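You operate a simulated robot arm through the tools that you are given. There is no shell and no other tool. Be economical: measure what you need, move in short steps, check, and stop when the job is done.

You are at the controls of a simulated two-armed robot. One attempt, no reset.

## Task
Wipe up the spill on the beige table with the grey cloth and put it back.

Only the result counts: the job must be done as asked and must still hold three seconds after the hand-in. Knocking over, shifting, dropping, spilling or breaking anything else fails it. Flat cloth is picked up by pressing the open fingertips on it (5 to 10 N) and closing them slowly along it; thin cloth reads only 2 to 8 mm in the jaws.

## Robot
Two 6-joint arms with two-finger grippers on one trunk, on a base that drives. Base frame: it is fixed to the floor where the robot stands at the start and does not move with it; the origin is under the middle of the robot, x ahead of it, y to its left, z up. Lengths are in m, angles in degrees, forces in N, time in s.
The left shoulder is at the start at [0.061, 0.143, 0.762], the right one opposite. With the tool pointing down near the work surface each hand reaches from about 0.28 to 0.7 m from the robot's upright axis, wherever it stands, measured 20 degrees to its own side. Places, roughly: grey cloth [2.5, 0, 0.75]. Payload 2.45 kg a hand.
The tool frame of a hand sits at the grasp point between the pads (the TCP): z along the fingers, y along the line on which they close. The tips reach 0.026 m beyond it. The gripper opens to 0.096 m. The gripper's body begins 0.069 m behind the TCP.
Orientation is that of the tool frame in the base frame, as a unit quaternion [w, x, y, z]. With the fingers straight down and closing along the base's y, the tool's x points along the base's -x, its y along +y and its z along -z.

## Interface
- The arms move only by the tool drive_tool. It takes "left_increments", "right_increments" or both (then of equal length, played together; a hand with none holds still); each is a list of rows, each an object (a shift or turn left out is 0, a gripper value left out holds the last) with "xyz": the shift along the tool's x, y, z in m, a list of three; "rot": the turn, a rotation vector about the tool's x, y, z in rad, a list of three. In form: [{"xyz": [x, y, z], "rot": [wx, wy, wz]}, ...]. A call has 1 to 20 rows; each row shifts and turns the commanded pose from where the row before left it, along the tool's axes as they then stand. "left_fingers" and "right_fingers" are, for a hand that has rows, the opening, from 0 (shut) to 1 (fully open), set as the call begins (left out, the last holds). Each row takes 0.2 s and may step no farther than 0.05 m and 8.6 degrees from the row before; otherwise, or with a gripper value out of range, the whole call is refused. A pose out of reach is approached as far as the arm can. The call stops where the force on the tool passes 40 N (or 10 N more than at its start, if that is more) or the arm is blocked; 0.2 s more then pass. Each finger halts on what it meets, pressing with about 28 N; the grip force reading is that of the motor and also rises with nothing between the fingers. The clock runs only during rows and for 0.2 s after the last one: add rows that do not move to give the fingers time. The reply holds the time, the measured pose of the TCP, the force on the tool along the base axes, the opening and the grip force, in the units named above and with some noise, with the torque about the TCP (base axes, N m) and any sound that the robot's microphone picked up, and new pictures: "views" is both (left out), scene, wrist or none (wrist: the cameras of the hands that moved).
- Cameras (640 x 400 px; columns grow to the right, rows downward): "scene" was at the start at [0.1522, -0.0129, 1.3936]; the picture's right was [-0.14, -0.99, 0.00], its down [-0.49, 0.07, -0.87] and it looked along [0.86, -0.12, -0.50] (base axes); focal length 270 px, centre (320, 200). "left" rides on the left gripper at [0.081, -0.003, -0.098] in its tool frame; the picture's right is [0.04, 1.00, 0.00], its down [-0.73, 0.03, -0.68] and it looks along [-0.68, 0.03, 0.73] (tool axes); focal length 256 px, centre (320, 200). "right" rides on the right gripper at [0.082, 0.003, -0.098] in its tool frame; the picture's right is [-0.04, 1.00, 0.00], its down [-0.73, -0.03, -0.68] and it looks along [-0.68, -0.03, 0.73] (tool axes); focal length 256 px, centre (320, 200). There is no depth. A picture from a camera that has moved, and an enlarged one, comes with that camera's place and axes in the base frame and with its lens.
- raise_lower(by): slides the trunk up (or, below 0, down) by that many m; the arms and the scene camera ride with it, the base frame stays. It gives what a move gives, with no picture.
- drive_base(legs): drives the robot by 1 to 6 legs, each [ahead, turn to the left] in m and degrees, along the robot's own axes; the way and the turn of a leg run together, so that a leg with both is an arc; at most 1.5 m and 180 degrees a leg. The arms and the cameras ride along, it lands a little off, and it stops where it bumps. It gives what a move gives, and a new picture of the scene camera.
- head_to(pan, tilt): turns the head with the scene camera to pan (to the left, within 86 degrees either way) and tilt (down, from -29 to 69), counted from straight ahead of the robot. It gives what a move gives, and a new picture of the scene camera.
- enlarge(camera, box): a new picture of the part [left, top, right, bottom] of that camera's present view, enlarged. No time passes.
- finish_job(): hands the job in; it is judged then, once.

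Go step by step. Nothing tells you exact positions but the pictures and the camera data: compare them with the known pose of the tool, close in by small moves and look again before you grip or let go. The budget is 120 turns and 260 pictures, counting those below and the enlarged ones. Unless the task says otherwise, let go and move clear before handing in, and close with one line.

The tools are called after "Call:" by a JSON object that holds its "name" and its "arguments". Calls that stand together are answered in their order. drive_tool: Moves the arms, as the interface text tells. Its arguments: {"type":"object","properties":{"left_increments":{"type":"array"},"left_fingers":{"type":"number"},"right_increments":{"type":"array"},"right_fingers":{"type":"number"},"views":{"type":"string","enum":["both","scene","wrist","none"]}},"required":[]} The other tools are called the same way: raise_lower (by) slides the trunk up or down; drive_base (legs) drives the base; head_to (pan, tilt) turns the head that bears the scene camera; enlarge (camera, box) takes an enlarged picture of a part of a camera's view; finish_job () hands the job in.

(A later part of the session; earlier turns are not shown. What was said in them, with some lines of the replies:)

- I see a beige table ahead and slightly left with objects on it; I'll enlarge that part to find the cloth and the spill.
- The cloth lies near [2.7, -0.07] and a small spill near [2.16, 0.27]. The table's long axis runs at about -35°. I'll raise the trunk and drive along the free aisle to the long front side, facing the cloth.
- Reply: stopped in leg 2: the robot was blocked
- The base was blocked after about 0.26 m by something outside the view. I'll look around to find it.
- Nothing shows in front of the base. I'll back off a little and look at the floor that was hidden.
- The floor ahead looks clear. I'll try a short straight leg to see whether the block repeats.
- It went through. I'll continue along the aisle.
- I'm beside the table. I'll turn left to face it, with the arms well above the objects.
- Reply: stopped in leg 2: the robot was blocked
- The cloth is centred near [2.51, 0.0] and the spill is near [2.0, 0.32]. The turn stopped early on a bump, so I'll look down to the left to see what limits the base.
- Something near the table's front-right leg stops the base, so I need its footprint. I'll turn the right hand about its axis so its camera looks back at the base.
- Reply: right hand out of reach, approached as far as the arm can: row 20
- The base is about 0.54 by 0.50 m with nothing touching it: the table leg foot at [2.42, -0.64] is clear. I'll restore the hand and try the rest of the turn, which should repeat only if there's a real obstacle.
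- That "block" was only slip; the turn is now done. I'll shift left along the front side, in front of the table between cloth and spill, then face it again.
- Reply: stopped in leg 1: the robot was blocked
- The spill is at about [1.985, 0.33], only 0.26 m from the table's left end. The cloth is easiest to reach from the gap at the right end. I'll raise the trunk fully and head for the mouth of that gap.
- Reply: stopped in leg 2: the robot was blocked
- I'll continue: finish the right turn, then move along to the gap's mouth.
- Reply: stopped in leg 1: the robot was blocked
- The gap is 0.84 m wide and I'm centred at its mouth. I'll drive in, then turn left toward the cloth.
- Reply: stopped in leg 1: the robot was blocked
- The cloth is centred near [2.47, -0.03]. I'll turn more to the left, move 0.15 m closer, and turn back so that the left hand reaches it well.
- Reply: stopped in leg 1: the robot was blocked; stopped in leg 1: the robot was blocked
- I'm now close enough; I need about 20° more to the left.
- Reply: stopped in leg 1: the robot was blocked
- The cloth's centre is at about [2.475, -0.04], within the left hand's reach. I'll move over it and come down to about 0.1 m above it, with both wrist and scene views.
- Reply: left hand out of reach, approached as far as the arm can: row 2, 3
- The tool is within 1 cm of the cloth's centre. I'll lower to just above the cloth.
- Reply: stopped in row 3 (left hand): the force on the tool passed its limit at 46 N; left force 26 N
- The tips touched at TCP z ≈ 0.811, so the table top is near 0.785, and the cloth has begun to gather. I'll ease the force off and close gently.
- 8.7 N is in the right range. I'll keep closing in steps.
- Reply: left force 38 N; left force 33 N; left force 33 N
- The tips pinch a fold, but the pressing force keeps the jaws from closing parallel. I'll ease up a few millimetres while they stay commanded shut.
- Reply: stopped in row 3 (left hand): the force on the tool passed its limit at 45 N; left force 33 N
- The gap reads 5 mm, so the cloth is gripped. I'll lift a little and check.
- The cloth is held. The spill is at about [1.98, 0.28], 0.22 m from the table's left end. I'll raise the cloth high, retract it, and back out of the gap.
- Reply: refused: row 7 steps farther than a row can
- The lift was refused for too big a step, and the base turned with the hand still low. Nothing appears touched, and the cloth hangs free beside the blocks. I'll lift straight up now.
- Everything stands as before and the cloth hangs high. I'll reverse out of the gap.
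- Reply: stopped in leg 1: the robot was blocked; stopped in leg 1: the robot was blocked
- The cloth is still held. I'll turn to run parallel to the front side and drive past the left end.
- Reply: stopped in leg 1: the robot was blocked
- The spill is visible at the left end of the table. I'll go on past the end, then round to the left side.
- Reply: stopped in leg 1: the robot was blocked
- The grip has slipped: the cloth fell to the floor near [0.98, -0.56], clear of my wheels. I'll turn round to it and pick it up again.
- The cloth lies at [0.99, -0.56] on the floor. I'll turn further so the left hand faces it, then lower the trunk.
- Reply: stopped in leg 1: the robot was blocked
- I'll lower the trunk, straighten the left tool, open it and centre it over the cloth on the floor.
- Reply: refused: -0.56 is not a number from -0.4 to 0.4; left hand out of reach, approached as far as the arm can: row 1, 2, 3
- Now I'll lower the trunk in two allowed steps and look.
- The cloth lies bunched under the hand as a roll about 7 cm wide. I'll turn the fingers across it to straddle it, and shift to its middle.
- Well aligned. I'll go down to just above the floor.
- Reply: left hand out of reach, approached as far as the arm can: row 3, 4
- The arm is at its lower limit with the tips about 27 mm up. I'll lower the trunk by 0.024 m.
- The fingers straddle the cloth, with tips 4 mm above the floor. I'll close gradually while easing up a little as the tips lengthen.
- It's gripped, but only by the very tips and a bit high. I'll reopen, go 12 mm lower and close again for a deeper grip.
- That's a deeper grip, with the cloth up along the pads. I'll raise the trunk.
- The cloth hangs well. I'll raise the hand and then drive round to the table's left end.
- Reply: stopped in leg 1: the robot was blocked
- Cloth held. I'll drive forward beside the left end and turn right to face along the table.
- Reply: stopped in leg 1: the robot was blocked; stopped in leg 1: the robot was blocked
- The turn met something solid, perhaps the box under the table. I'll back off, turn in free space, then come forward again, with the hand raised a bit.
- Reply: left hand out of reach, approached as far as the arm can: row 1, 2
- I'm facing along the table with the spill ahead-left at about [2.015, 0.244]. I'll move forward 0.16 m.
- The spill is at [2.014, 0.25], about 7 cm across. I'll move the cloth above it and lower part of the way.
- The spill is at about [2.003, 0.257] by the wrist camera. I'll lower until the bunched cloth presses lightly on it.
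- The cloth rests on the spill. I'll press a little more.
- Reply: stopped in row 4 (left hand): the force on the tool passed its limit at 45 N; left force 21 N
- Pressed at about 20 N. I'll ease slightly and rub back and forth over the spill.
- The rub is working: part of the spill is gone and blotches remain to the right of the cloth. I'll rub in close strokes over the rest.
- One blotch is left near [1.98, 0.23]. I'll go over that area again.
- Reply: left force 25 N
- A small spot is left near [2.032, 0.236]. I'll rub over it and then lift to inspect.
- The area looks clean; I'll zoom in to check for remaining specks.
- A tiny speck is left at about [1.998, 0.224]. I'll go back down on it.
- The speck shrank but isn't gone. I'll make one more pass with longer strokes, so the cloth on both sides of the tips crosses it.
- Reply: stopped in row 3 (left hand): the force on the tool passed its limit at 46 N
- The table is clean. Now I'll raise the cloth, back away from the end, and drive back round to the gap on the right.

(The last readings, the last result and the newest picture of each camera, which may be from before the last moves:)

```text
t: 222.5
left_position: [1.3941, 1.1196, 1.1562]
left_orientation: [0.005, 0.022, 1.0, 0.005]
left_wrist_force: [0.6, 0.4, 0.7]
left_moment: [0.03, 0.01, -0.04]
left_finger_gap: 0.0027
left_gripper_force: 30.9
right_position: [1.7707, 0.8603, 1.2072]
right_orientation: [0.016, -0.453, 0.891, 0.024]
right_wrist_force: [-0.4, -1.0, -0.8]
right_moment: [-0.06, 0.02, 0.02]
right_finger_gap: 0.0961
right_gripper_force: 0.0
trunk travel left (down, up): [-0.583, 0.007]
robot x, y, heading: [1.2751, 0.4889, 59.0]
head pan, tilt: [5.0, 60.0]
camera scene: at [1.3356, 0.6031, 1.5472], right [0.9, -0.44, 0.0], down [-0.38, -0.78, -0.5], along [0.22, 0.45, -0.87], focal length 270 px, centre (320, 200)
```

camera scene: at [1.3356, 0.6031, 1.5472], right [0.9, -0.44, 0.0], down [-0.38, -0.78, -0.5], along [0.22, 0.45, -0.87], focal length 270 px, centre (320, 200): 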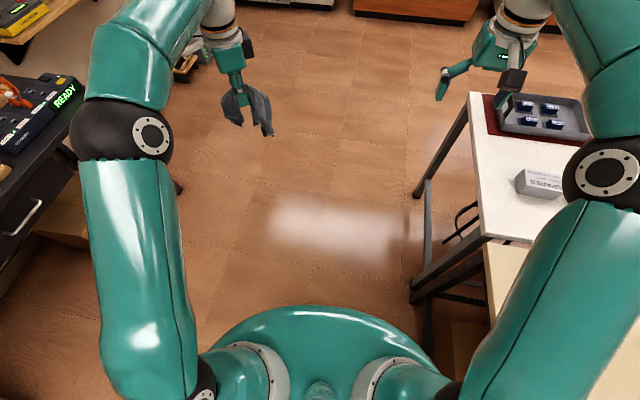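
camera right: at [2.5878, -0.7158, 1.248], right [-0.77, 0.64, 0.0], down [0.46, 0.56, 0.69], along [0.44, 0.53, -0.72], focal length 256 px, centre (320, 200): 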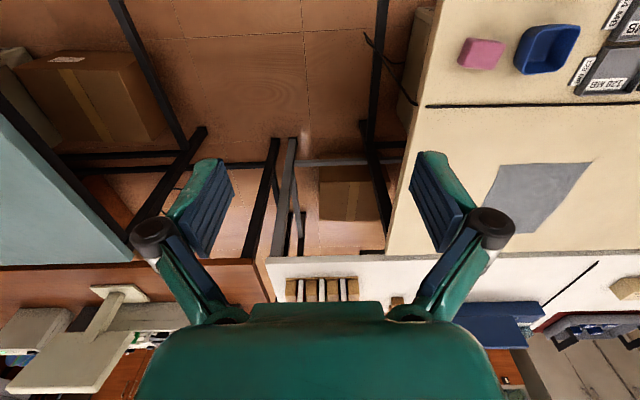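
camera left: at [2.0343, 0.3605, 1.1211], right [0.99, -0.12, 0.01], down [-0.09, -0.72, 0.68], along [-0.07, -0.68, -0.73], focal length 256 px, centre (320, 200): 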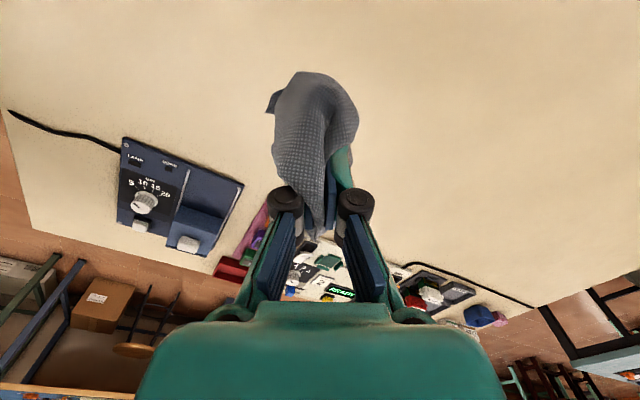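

Good. I'll reverse to the front-left of the table and turn toward the aisle along its front side.

Call:
{"name": "drive_base", "arguments": {"legs": [[-0.4, 0], [-0.37, 0]]}}

Call:
{"name": "drive_base", "arguments": {"legs": [[0, -32]]}}

Call:
{"name": "drive_base", "arguments": {"legs": [[0, -32]]}}

Call:
{"name": "drive_base", "arguments": {"legs": [[0, -29]]}}

```text
t: 227.0
left_position: [0.9968, 0.4552, 1.1567]
left_orientation: [0.005, 0.02, 1.0, 0.006]
left_wrist_force: [-0.2, 0.9, -0.6]
left_moment: [0.01, -0.01, 0.02]
left_finger_gap: 0.0033
left_gripper_force: 27.9
right_position: [1.3754, 0.1964, 1.2066]
right_orientation: [0.017, -0.456, 0.889, 0.025]
right_wrist_force: [-0.2, -0.8, 0.7]
right_moment: [0.02, 0.03, 0.02]
right_finger_gap: 0.0959
right_gripper_force: 0.1
trunk travel left (down, up): [-0.583, 0.007]
robot x, y, heading: [0.8814, -0.1721, 59.3]
head pan, tilt: [5.0, 60.0]
camera scene: at [0.9418, -0.0618, 1.5474], right [0.9, -0.43, 0.0], down [-0.37, -0.78, -0.5], along [0.22, 0.45, -0.87], focal length 270 px, centre (320, 200)
```

scene: 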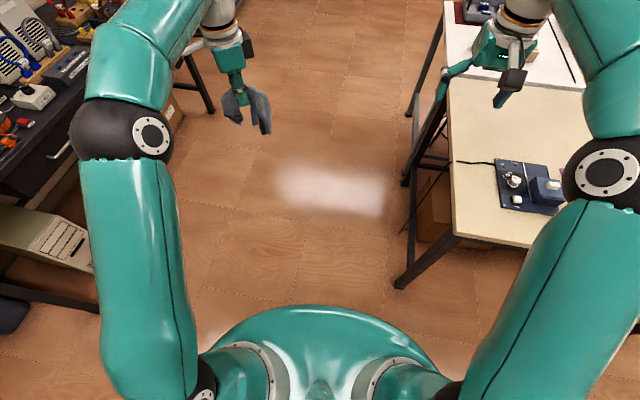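

```text
t: 229.2
left_position: [1.313, 0.2973, 1.158]
left_orientation: [0.007, 0.295, 0.955, 0.004]
left_wrist_force: [0.3, 1.1, -1.0]
left_moment: [0.02, 0.04, 0.01]
left_finger_gap: 0.0018
left_gripper_force: 27.0
right_position: [1.4954, -0.1221, 1.2076]
right_orientation: [0.022, -0.192, 0.981, 0.02]
right_wrist_force: [0.9, 0.1, -0.3]
right_moment: [0.01, 0.0, 0.03]
right_finger_gap: 0.0959
right_gripper_force: 0.0
trunk travel left (down, up): [-0.583, 0.007]
robot x, y, heading: [0.8697, -0.1481, 27.3]
head pan, tilt: [5.0, 60.0]
camera scene: at [0.9783, -0.0866, 1.5473], right [0.53, -0.85, 0.0], down [-0.73, -0.46, -0.5], along [0.42, 0.27, -0.87], focal length 270 px, centre (320, 200)
```

scene: 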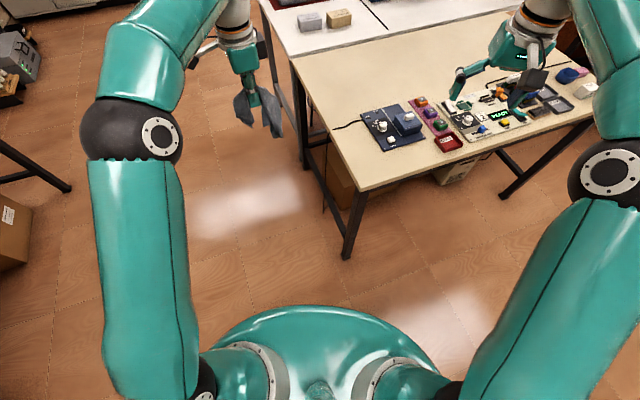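

```text
t: 231.3
left_position: [1.4834, -0.0089, 1.1584]
left_orientation: [0.008, 0.549, 0.836, 0.002]
left_wrist_force: [1.1, 0.2, -0.4]
left_moment: [0.04, -0.05, 0.03]
left_finger_gap: 0.0024
left_gripper_force: 29.1
right_position: [1.4152, -0.4621, 1.2077]
right_orientation: [0.026, 0.087, 0.996, 0.013]
right_wrist_force: [0.0, 0.0, 0.6]
right_moment: [0.0, 0.0, -0.02]
right_finger_gap: 0.0962
right_gripper_force: 0.0
trunk travel left (down, up): [-0.583, 0.007]
robot x, y, heading: [0.8695, -0.1211, -4.8]
head pan, tilt: [5.0, 60.0]
camera scene: at [0.9995, -0.1264, 1.5472], right [0.0, -1.0, 0.0], down [-0.87, 0.0, -0.5], along [0.5, 0.0, -0.87], focal length 270 px, centre (320, 200)
```

scene: 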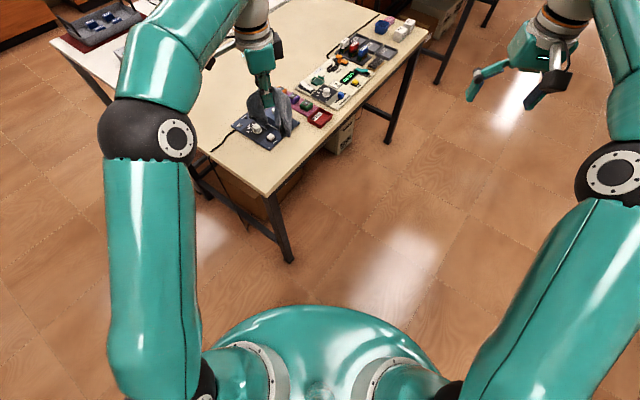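

```text
t: 233.3
left_position: [1.4619, -0.3244, 1.1579]
left_orientation: [0.008, 0.741, 0.672, 0.0]
left_wrist_force: [-0.2, -1.1, -0.5]
left_moment: [0.03, 0.03, 0.02]
left_finger_gap: 0.0018
left_gripper_force: 27.0
right_position: [1.1812, -0.6857, 1.2077]
right_orientation: [0.029, 0.335, 0.942, 0.006]
right_wrist_force: [-0.3, -0.2, 1.2]
right_moment: [0.02, 0.03, -0.05]
right_finger_gap: 0.0961
right_gripper_force: 0.1
trunk travel left (down, up): [-0.583, 0.007]
robot x, y, heading: [0.8869, -0.0997, -33.9]
head pan, tilt: [5.0, 60.0]
camera scene: at [0.9979, -0.1675, 1.5472], right [-0.48, -0.88, 0.0], down [-0.76, 0.42, -0.5], along [0.44, -0.24, -0.87], focal length 270 px, centre (320, 200)
```

scene: 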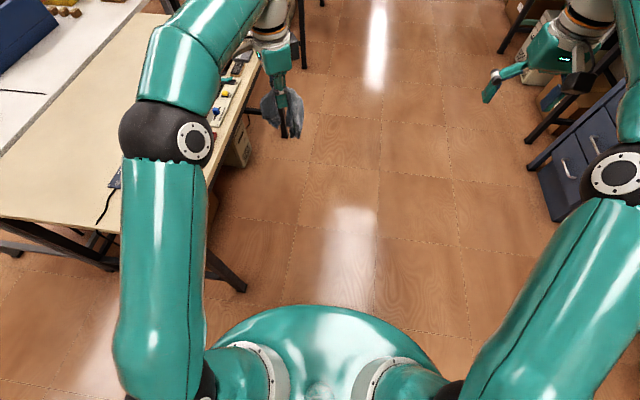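

I'll drive the length of the front side to the gap's mouth.

Call:
{"name": "drive_base", "arguments": {"legs": [[1.0, 0], [1.02, 0]]}}

Call:
{"name": "drive_base", "arguments": {"legs": [[0, 32]]}}

Call:
{"name": "drive_base", "arguments": {"legs": [[0, 32]]}}

Call:
{"name": "drive_base", "arguments": {"legs": [[0, 28]]}}

```text
t: 243.5
left_position: [3.1253, -1.4466, 1.1579]
left_orientation: [0.008, 0.743, 0.669, 0.0]
left_wrist_force: [0.3, -1.5, -1.2]
left_moment: [0.05, 0.02, 0.03]
left_finger_gap: 0.0033
left_gripper_force: 29.8
right_position: [2.8437, -1.8071, 1.2089]
right_orientation: [0.029, 0.337, 0.941, 0.006]
right_wrist_force: [-0.2, -0.2, -0.2]
right_moment: [0.01, 0.02, 0.03]
right_finger_gap: 0.0963
right_gripper_force: 0.1
trunk travel left (down, up): [-0.583, 0.007]
robot x, y, heading: [2.553, -1.2201, -34.2]
head pan, tilt: [5.0, 60.0]
camera scene: at [2.6641, -1.287, 1.5472], right [-0.49, -0.87, 0.0], down [-0.76, 0.42, -0.5], along [0.44, -0.24, -0.87], focal length 270 px, centre (320, 200)
```

scene: 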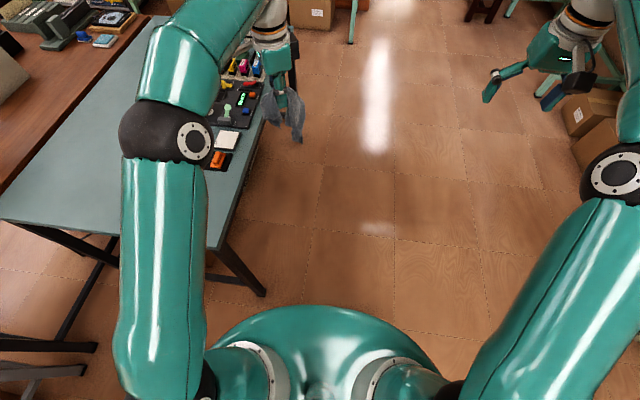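

```text
t: 245.6
left_position: [3.1585, -1.1112, 1.1598]
left_orientation: [0.007, 0.532, 0.847, 0.003]
left_wrist_force: [0.0, 0.2, -1.0]
left_moment: [-0.04, 0.01, 0.0]
left_finger_gap: 0.0018
left_gripper_force: 26.8
right_position: [3.1091, -1.5657, 1.2087]
right_orientation: [0.026, 0.066, 0.997, 0.012]
right_wrist_force: [-0.1, -1.0, -0.1]
right_moment: [0.01, 0.01, 0.04]
right_finger_gap: 0.096
right_gripper_force: 0.1
trunk travel left (down, up): [-0.583, 0.007]
robot x, y, heading: [2.5498, -1.2461, -2.3]
head pan, tilt: [5.0, 60.0]
camera scene: at [2.6805, -1.2465, 1.5472], right [0.05, -1.0, 0.0], down [-0.87, -0.04, -0.5], along [0.5, 0.02, -0.87], focal length 270 px, centre (320, 200)
```

scene: 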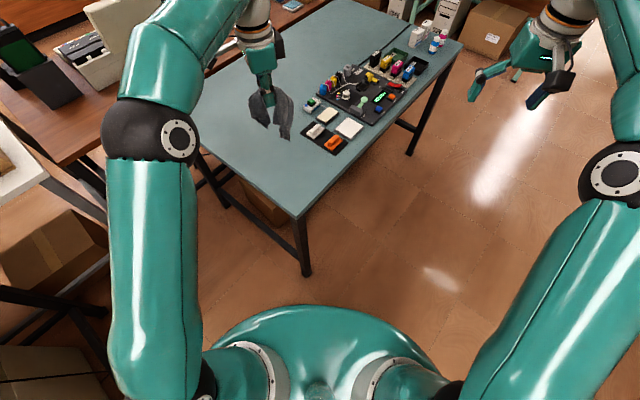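

```text
t: 247.7
left_position: [2.9957, -0.8061, 1.1593]
left_orientation: [0.007, 0.277, 0.961, 0.004]
left_wrist_force: [0.0, 0.1, -1.4]
left_moment: [-0.01, -0.02, -0.03]
left_finger_gap: 0.0021
left_gripper_force: 27.0
right_position: [3.1955, -1.2189, 1.2101]
right_orientation: [0.021, -0.21, 0.977, 0.02]
right_wrist_force: [0.4, 0.1, -0.1]
right_moment: [-0.02, 0.03, -0.01]
right_finger_gap: 0.0959
right_gripper_force: 0.1
trunk travel left (down, up): [-0.583, 0.007]
robot x, y, heading: [2.5665, -1.2666, 29.3]
head pan, tilt: [5.0, 60.0]
camera scene: at [2.6775, -1.202, 1.5472], right [0.57, -0.82, 0.0], down [-0.71, -0.49, -0.5], along [0.41, 0.28, -0.87], focal length 270 px, centre (320, 200)
```

scene: 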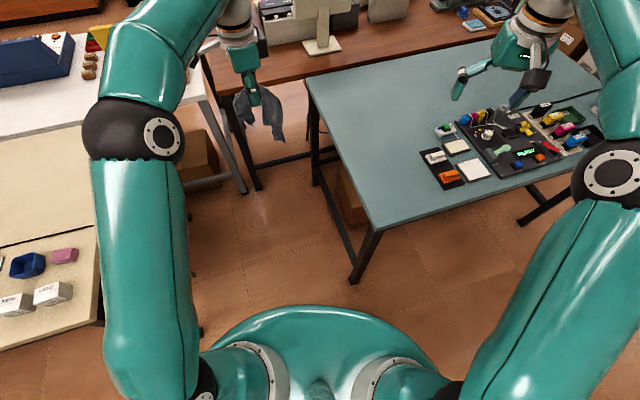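

```text
t: 249.7
left_position: [2.7284, -0.6617, 1.1606]
left_orientation: [0.005, 0.038, 0.999, 0.005]
left_wrist_force: [0.6, 0.4, -0.8]
left_moment: [-0.03, -0.05, 0.02]
left_finger_gap: 0.0033
left_gripper_force: 28.3
right_position: [3.0968, -0.9334, 1.2094]
right_orientation: [0.016, -0.441, 0.897, 0.025]
right_wrist_force: [0.2, 0.3, -0.4]
right_moment: [-0.02, 0.02, -0.03]
right_finger_gap: 0.0958
right_gripper_force: 0.0
trunk travel left (down, up): [-0.583, 0.007]
robot x, y, heading: [2.5852, -1.286, 57.5]
head pan, tilt: [5.0, 60.0]
camera scene: at [2.6535, -1.1735, 1.5472], right [0.88, -0.47, 0.0], down [-0.4, -0.77, -0.5], along [0.23, 0.44, -0.87], focal length 270 px, centre (320, 200)
```

scene: 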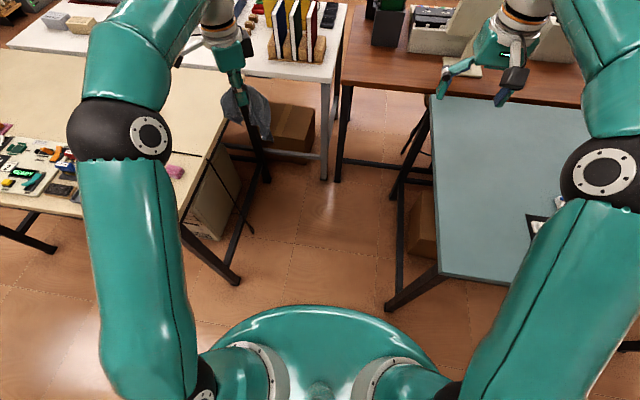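

Cloth still held. I'll enter the gap slightly diagonally, stopping short of the white table's leg that blocked my turn before.

Call:
{"name": "drive_base", "arguments": {"legs": [[0, 12]]}}

Call:
{"name": "drive_base", "arguments": {"legs": [[0.64, 0]]}}

Call:
{"name": "drive_base", "arguments": {"legs": [[0, 16]]}}

Call:
{"name": "head_to", "arguments": {"pan": 30, "tilt": 52}}

```text
t: 250.9
left_position: [2.5952, -0.6483, 1.1605]
left_orientation: [0.005, -0.068, 0.998, 0.006]
left_wrist_force: [0.2, 0.7, -1.1]
left_moment: [0.0, 0.02, -0.04]
left_finger_gap: 0.0033
left_gripper_force: 28.3
right_position: [3.0103, -0.8374, 1.2107]
right_orientation: [0.014, -0.531, 0.847, 0.025]
right_wrist_force: [0.3, -0.1, -0.2]
right_moment: [-0.01, 0.03, 0.01]
right_finger_gap: 0.0961
right_gripper_force: 0.0
trunk travel left (down, up): [-0.583, 0.007]
robot x, y, heading: [2.5937, -1.2887, 68.7]
head pan, tilt: [5.0, 60.0]
camera scene: at [2.6382, -1.1699, 1.5473], right [0.96, -0.28, 0.0], down [-0.24, -0.83, -0.5], along [0.14, 0.48, -0.87], focal length 270 px, centre (320, 200)
```

scene: 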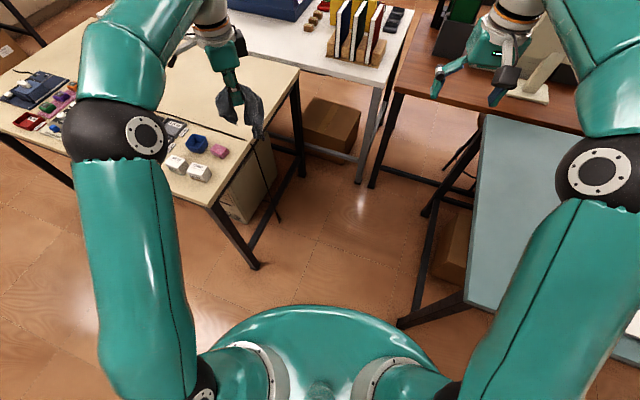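

```text
t: 254.5
left_position: [2.8072, -0.0455, 1.1606]
left_orientation: [0.005, -0.077, 0.997, 0.007]
left_wrist_force: [-0.5, -1.1, -0.4]
left_moment: [0.11, 0.0, -0.01]
left_finger_gap: 0.0036
left_gripper_force: 29.7
right_position: [3.2259, -0.226, 1.2109]
right_orientation: [0.014, -0.54, 0.841, 0.025]
right_wrist_force: [-0.1, 0.6, -0.5]
right_moment: [0.0, -0.01, -0.02]
right_finger_gap: 0.0961
right_gripper_force: 0.1
trunk travel left (down, up): [-0.583, 0.007]
robot x, y, heading: [2.821, -0.6888, 69.9]
head pan, tilt: [5.0, 60.0]
camera scene: at [2.8606, -0.5658, 1.5472], right [0.97, -0.26, 0.0], down [-0.22, -0.84, -0.5], along [0.13, 0.48, -0.87], focal length 270 px, centre (320, 200)
```

scene: 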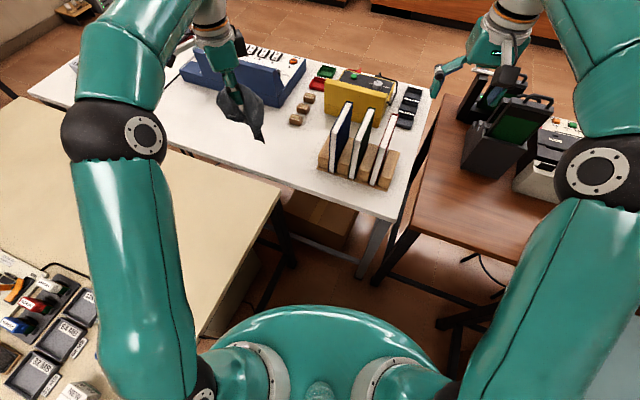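

```text
t: 255.9
left_position: [2.63, -0.0773, 1.1621]
left_orientation: [0.004, -0.215, 0.977, 0.006]
left_wrist_force: [0.1, 0.5, 0.7]
left_moment: [0.01, 0.04, 0.02]
left_finger_gap: 0.0017
left_gripper_force: 27.2
right_position: [3.0831, -0.1336, 1.2114]
right_orientation: [0.01, -0.652, 0.757, 0.028]
right_wrist_force: [-0.6, 0.6, 0.1]
right_moment: [0.01, 0.0, -0.05]
right_finger_gap: 0.096
right_gripper_force: 0.0
trunk travel left (down, up): [-0.583, 0.007]
robot x, y, heading: [2.832, -0.6894, 86.2]
head pan, tilt: [5.0, 60.0]
camera scene: at [2.8392, -0.5631, 1.5473], right [1.0, 0.02, 0.0], down [0.02, -0.87, -0.5], along [-0.01, 0.5, -0.87], focal length 270 px, centre (320, 200)
```

scene: 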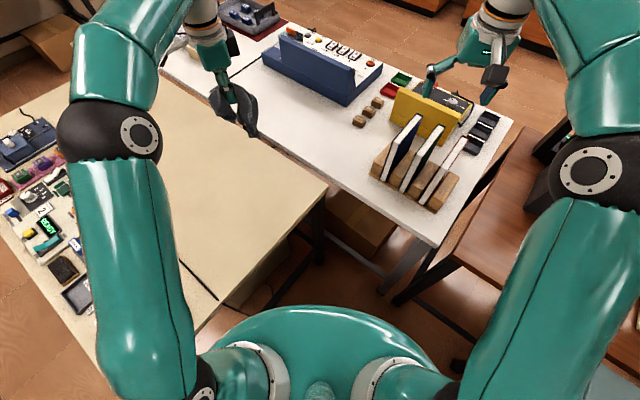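

```text
t: 256.8
left_position: [2.6294, -0.0763, 1.1612]
left_orientation: [0.003, -0.216, 0.976, 0.007]
left_wrist_force: [0.1, 0.3, -0.2]
left_moment: [0.01, 0.03, -0.01]
left_finger_gap: 0.0018
left_gripper_force: 25.8
right_position: [3.0837, -0.1345, 1.2129]
right_orientation: [0.009, -0.652, 0.758, 0.028]
right_wrist_force: [0.2, 0.6, 0.3]
right_moment: [0.04, 0.02, 0.0]
right_finger_gap: 0.0961
right_gripper_force: 0.0
trunk travel left (down, up): [-0.583, 0.007]
robot x, y, heading: [2.838, -0.692, 86.0]
head pan, tilt: [30.0, 52.0]
camera scene: at [2.8078, -0.5622, 1.5572], right [0.9, 0.44, 0.0], down [0.35, -0.71, -0.62], along [-0.27, 0.55, -0.79], focal length 270 px, centre (320, 200)
```

scene: 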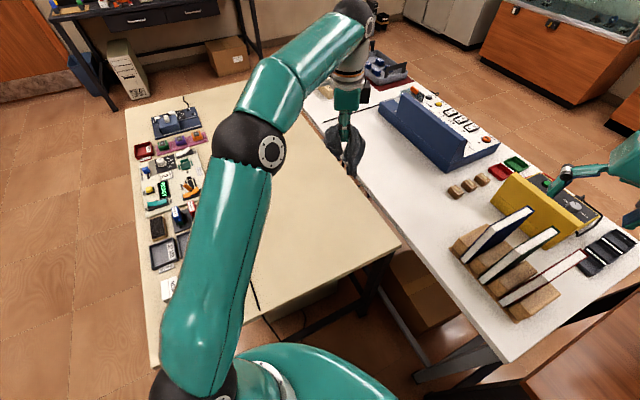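

Odometry still agrees (the table corner comes out at the same coordinates), so the cloth's original centre is [2.494, -0.053]. I'll bring the cloth above that point and lower part of the way.

Call:
{"name": "drive_tool", "arguments": {"left_increments": [{"xyz": [0, 0, 0.045]}, {"xyz": [0, 0, 0.045]}, {"xyz": [0, 0, 0.045]}, {"xyz": [0.036, 0.025, 0]}, {"xyz": [0.037, 0.026, 0]}, {"xyz": [0.037, 0.026, 0]}, {"xyz": [0, 0, 0.04]}, {}]}}

```text
t: 258.6
left_position: [2.4966, -0.0507, 0.9861]
left_orientation: [0.003, -0.216, 0.976, 0.007]
left_wrist_force: [-0.4, 0.2, 0.5]
left_moment: [-0.02, 0.02, -0.03]
left_finger_gap: 0.0029
left_gripper_force: 30.6
right_position: [3.0833, -0.1346, 1.2121]
right_orientation: [0.009, -0.652, 0.757, 0.028]
right_wrist_force: [-0.1, -0.5, 0.0]
right_moment: [0.0, 0.0, 0.01]
right_finger_gap: 0.096
right_gripper_force: 0.1
trunk travel left (down, up): [-0.583, 0.007]
robot x, y, heading: [2.8348, -0.6922, 86.5]
head pan, tilt: [30.0, 52.0]
camera scene: at [2.8071, -0.5628, 1.5572], right [0.9, 0.44, 0.0], down [0.35, -0.71, -0.62], along [-0.27, 0.55, -0.79], focal length 270 px, centre (320, 200)
camera left: at [2.4228, -0.0874, 1.0835], right [-0.46, 0.89, 0.01], down [0.65, 0.32, 0.69], along [0.61, 0.32, -0.73], focal length 256 px, centre (320, 200)
```

scene: 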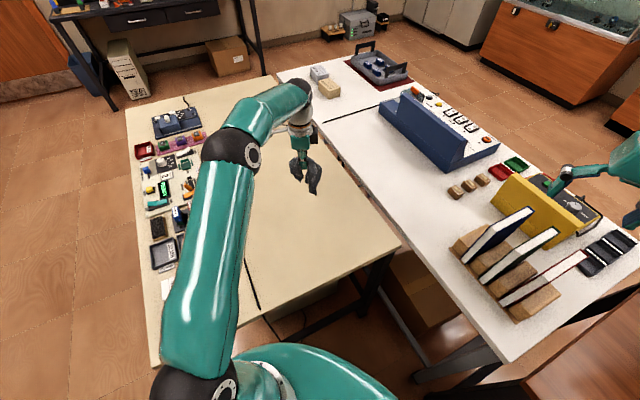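
left: 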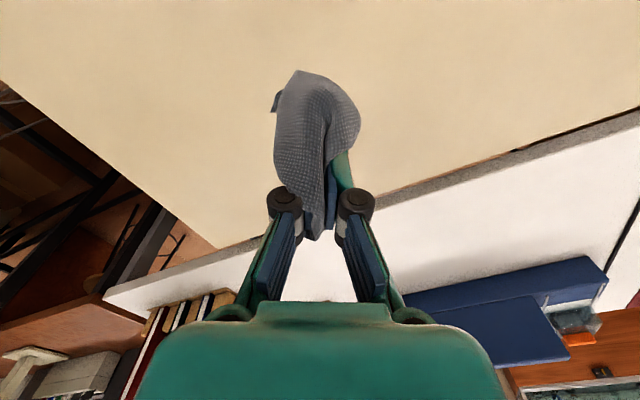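

I'll lower until the cloth rests on the table.

Call:
{"name": "drive_tool", "arguments": {"left_increments": [{"xyz": [0, 0, 0.04]}, {"xyz": [0, 0, 0.04]}, {"xyz": [0, 0, 0.035]}, {"xyz": [0, 0, 0.025]}, {"xyz": [0, 0, 0.01]}, {}]}}

```text
t: 260.0
left_position: [2.4987, -0.0496, 0.8384]
left_orientation: [0.004, -0.215, 0.976, 0.007]
left_wrist_force: [0.2, 0.0, -1.0]
left_moment: [-0.05, -0.02, -0.01]
left_finger_gap: 0.002
left_gripper_force: 27.0
right_position: [3.0825, -0.134, 1.2113]
right_orientation: [0.01, -0.652, 0.758, 0.028]
right_wrist_force: [0.1, 0.2, -0.2]
right_moment: [0.03, 0.01, -0.02]
right_finger_gap: 0.096
right_gripper_force: 0.0
trunk travel left (down, up): [-0.583, 0.007]
robot x, y, heading: [2.8381, -0.6928, 86.5]
head pan, tilt: [30.0, 52.0]
camera scene: at [2.8074, -0.5623, 1.5572], right [0.9, 0.44, 0.0], down [0.35, -0.71, -0.62], along [-0.27, 0.55, -0.79], focal length 270 px, centre (320, 200)
camera left: at [2.4245, -0.0864, 0.9353], right [-0.46, 0.89, 0.01], down [0.65, 0.33, 0.69], along [0.61, 0.32, -0.73], focal length 256 px, centre (320, 200)
```

scene: 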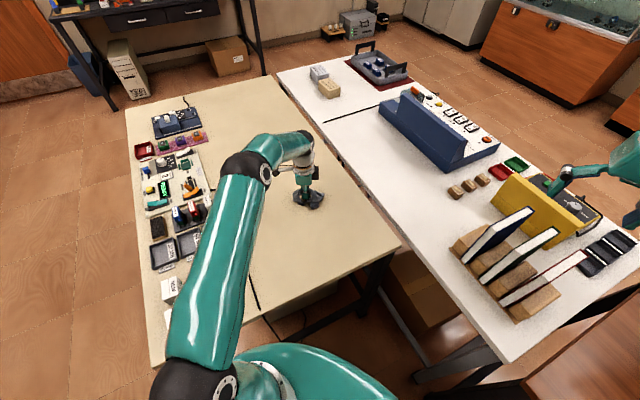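
left: 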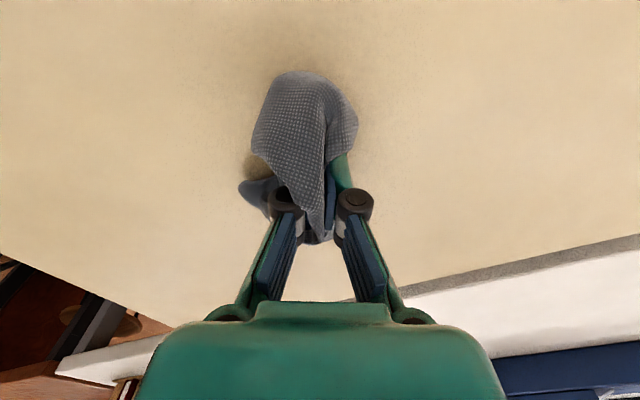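

The cloth rests at the original centre. I'll open the fingers and rise.

Call:
{"name": "drive_tool", "arguments": {"left_increments": [{}, {}, {}, {}], "left_fingers": 0.6, "views": "wrist"}}

Call:
{"name": "drive_tool", "arguments": {"left_increments": [{"xyz": [0, 0, -0.01]}, {"xyz": [0, 0, -0.02]}, {"xyz": [0, 0, -0.03]}, {"xyz": [0, 0, -0.04]}, {"xyz": [0, 0, -0.045]}, {"xyz": [0, 0, -0.045]}, {}]}}

```text
t: 261.0
left_position: [2.4981, -0.0489, 0.8372]
left_orientation: [0.004, -0.216, 0.976, 0.008]
left_wrist_force: [0.1, 0.2, -0.3]
left_moment: [0.01, 0.02, -0.05]
left_finger_gap: 0.0578
left_gripper_force: 0.1
right_position: [3.0834, -0.1341, 1.2118]
right_orientation: [0.009, -0.652, 0.757, 0.028]
right_wrist_force: [-0.7, -0.1, 0.8]
right_moment: [0.01, 0.02, 0.02]
right_finger_gap: 0.0963
right_gripper_force: 0.0
trunk travel left (down, up): [-0.583, 0.007]
robot x, y, heading: [2.8384, -0.6883, 86.1]
head pan, tilt: [30.0, 52.0]
camera left: at [2.4245, -0.0863, 0.9355], right [-0.46, 0.89, 0.01], down [0.65, 0.33, 0.69], along [0.61, 0.32, -0.73], focal length 256 px, centre (320, 200)
```

left: 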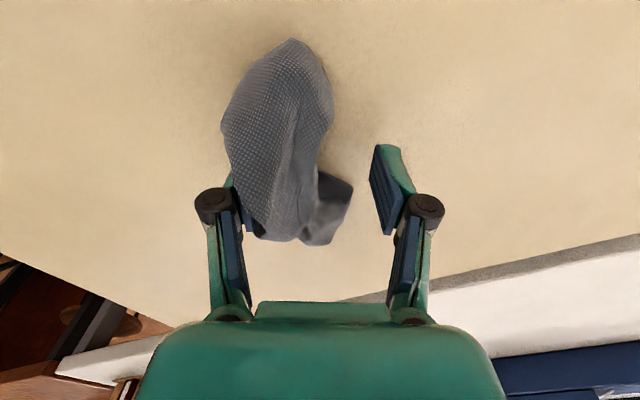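

```text
t: 262.6
left_position: [2.4948, -0.052, 1.0268]
left_orientation: [0.004, -0.216, 0.976, 0.006]
left_wrist_force: [0.1, 0.0, -0.6]
left_moment: [0.02, 0.01, -0.02]
left_finger_gap: 0.0576
left_gripper_force: 0.1
right_position: [3.0826, -0.1333, 1.2122]
right_orientation: [0.01, -0.651, 0.758, 0.028]
right_wrist_force: [-1.1, -0.7, 0.1]
right_moment: [-0.01, -0.01, -0.01]
right_finger_gap: 0.0962
right_gripper_force: 0.1
trunk travel left (down, up): [-0.583, 0.007]
robot x, y, heading: [2.8373, -0.6918, 86.3]
head pan, tilt: [30.0, 52.0]
camera scene: at [2.8071, -0.5615, 1.5571], right [0.9, 0.44, 0.0], down [0.35, -0.71, -0.61], along [-0.27, 0.55, -0.79], focal length 270 px, centre (320, 200)
camera left: at [2.4215, -0.0892, 1.1238], right [-0.46, 0.89, 0.01], down [0.65, 0.33, 0.69], along [0.61, 0.32, -0.73], focal length 256 px, centre (320, 200)
```

scene: 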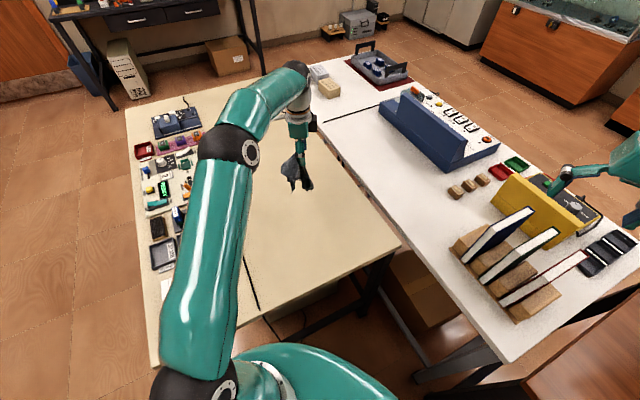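
left: 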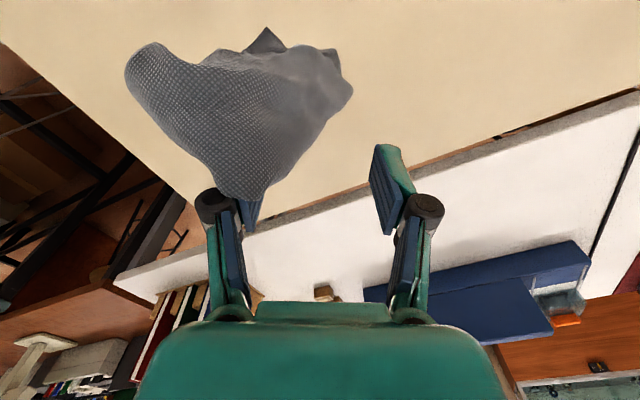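

The cloth has caught on one finger and hangs from it, spread wider. I'll lower it again and slide the finger out.

Call:
{"name": "drive_tool", "arguments": {"left_increments": [{"xyz": [0, 0.03, 0]}, {"xyz": [0, 0, 0.045]}, {"xyz": [0, 0, 0.045]}, {"xyz": [0, 0, 0.045]}, {"xyz": [0, 0, 0.03]}, {"xyz": [0, 0, 0.02]}, {}], "views": "wrist"}}

```text
t: 264.2
left_position: [2.485, -0.0221, 0.8416]
left_orientation: [0.004, -0.216, 0.976, 0.007]
left_wrist_force: [0.7, 0.2, 0.1]
left_moment: [-0.04, 0.0, 0.01]
left_finger_gap: 0.0577
left_gripper_force: 0.0
right_position: [3.0832, -0.1343, 1.2118]
right_orientation: [0.009, -0.652, 0.758, 0.028]
right_wrist_force: [-0.1, -0.1, -0.5]
right_moment: [0.01, 0.02, 0.01]
right_finger_gap: 0.096
right_gripper_force: 0.1
trunk travel left (down, up): [-0.583, 0.007]
robot x, y, heading: [2.8364, -0.6917, 86.0]
head pan, tilt: [30.0, 52.0]
camera left: at [2.411, -0.0595, 0.94], right [-0.46, 0.89, 0.01], down [0.65, 0.33, 0.69], along [0.61, 0.32, -0.73], focal length 256 px, centre (320, 200)
```

left: 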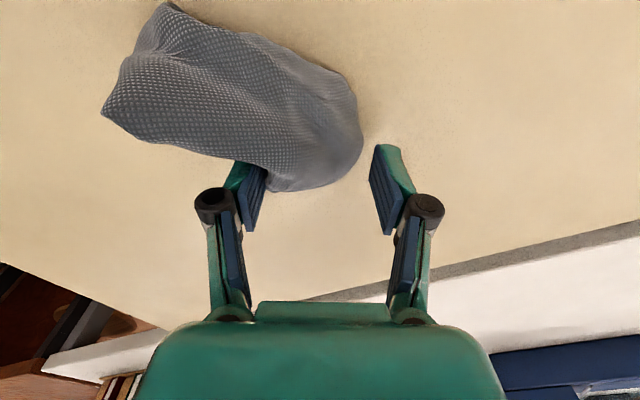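

The finger is now behind the cloth's edge. I'll slide it away from the cloth and then rise.

Call:
{"name": "drive_tool", "arguments": {"left_increments": [{"xyz": [-0.02, 0, 0]}, {"xyz": [-0.025, 0, 0]}, {"xyz": [-0.03, 0, 0]}, {"xyz": [0, 0, -0.03]}, {"xyz": [0, 0, -0.04]}, {"xyz": [0, 0, -0.045]}, {}]}}

```text
t: 265.8
left_position: [2.5548, -0.0007, 0.958]
left_orientation: [0.004, -0.215, 0.977, 0.006]
left_wrist_force: [-0.1, 0.0, -1.6]
left_moment: [-0.03, 0.01, -0.01]
left_finger_gap: 0.0574
left_gripper_force: 0.0
left hand out of reach, approached as far as the arm can: row 3
right_position: [3.0829, -0.1333, 1.2113]
right_orientation: [0.01, -0.652, 0.758, 0.028]
right_wrist_force: [-0.6, -0.1, -0.1]
right_moment: [-0.04, -0.03, -0.02]
right_finger_gap: 0.096
right_gripper_force: 0.1
trunk travel left (down, up): [-0.583, 0.007]
robot x, y, heading: [2.8343, -0.6902, 86.1]
head pan, tilt: [30.0, 52.0]
camera scene: at [2.8073, -0.5614, 1.5571], right [0.9, 0.44, 0.0], down [0.35, -0.71, -0.61], along [-0.27, 0.55, -0.79], focal length 270 px, centre (320, 200)
camera left: at [2.4818, -0.0389, 1.0566], right [-0.46, 0.89, 0.01], down [0.65, 0.33, 0.69], along [0.61, 0.32, -0.73], focal length 256 px, centre (320, 200)
```

scene: 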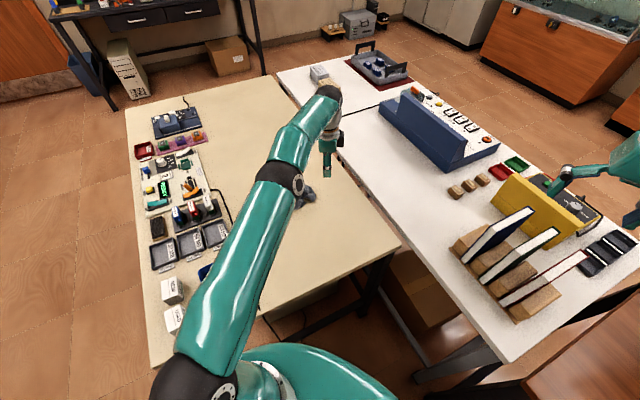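
left: 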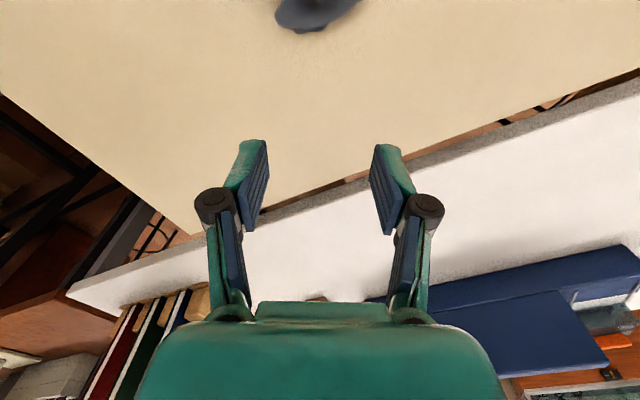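

The cloth is free. I'll raise and retract the hand to see how it lies.

Call:
{"name": "drive_tool", "arguments": {"left_increments": [{"xyz": [0, 0, -0.045]}, {"xyz": [0, 0, -0.045]}, {"xyz": [0, 0, -0.045]}, {"xyz": [-0.02, -0.04, 0]}, {"xyz": [-0.02, -0.04, 0]}, {"xyz": [-0.02, -0.04, 0]}, {"xyz": [-0.02, -0.04, 0]}]}}

```text
t: 267.4
left_position: [2.7017, -0.1417, 1.0754]
left_orientation: [0.002, -0.216, 0.976, 0.008]
left_wrist_force: [0.8, -0.5, 0.6]
left_moment: [0.02, -0.01, 0.0]
left_finger_gap: 0.0577
left_gripper_force: 0.1
left hand out of reach, approached as far as the arm can: row 1, 2, 3
right_position: [3.0838, -0.136, 1.2128]
right_orientation: [0.01, -0.652, 0.758, 0.029]
right_wrist_force: [0.6, -0.4, 0.2]
right_moment: [-0.01, -0.01, -0.03]
right_finger_gap: 0.0959
right_gripper_force: 0.0
trunk travel left (down, up): [-0.583, 0.007]
robot x, y, heading: [2.837, -0.689, 86.2]
head pan, tilt: [30.0, 52.0]
camera scene: at [2.8082, -0.5645, 1.5575], right [0.9, 0.44, 0.0], down [0.35, -0.71, -0.62], along [-0.27, 0.55, -0.79], focal length 270 px, centre (320, 200)
camera left: at [2.6283, -0.1792, 1.1734], right [-0.46, 0.89, 0.01], down [0.65, 0.32, 0.69], along [0.61, 0.32, -0.73], focal length 256 px, centre (320, 200)
```

scene: 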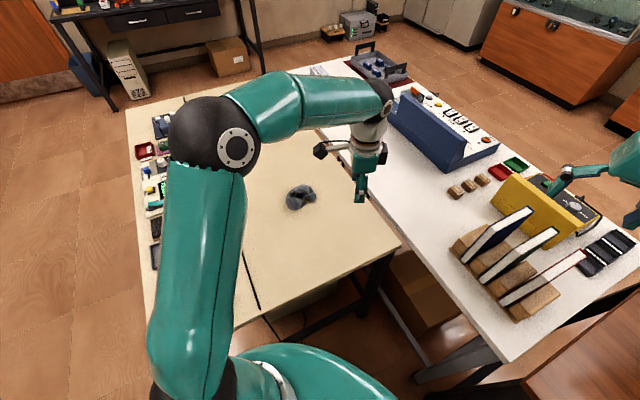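
left: 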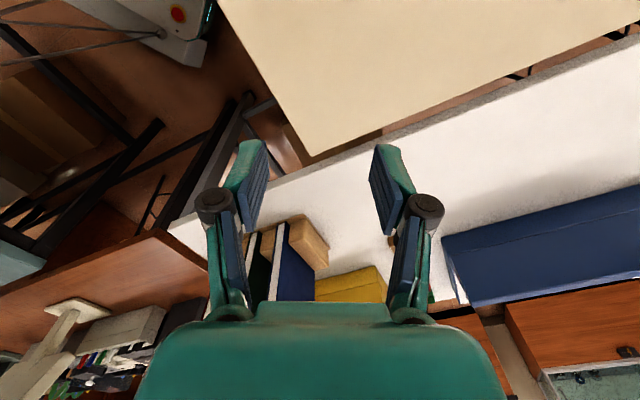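

Call:
{"name": "enlarge", "arguments": {"camera": "scene", "box": [240, 140, 400, 240]}}

```text
4.00 times, centred on (320, 190) of scene
camera zoom: at [2.8082, -0.5645, 1.5575], right [0.9, 0.44, 0.0], down [0.35, -0.71, -0.62], along [-0.27, 0.55, -0.79], focal length 1079 px, centre (320, 240)
```

zoom: 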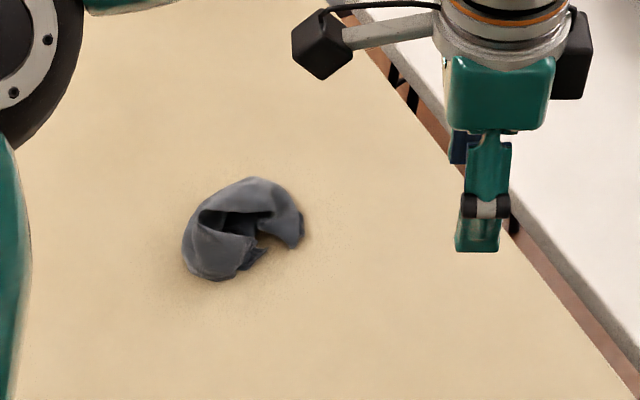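

The cloth is back at [2.48, -0.05], within about 1.5 cm of its original centre. It is released, both hands are clear, and the spill area was clean when last inspected. I'm handing in.

Call:
{"name": "finish_job", "arguments": {}}

```text
The job is handed in.
```

The spill is wiped up and the grey cloth is back within about 1.5 cm of where it was, though bunched rather than flat. It fell to the floor once on the way, and one turn at the table's left end met something I couldn't identify (possibly the box under it), so I can't rule out a small shift there.
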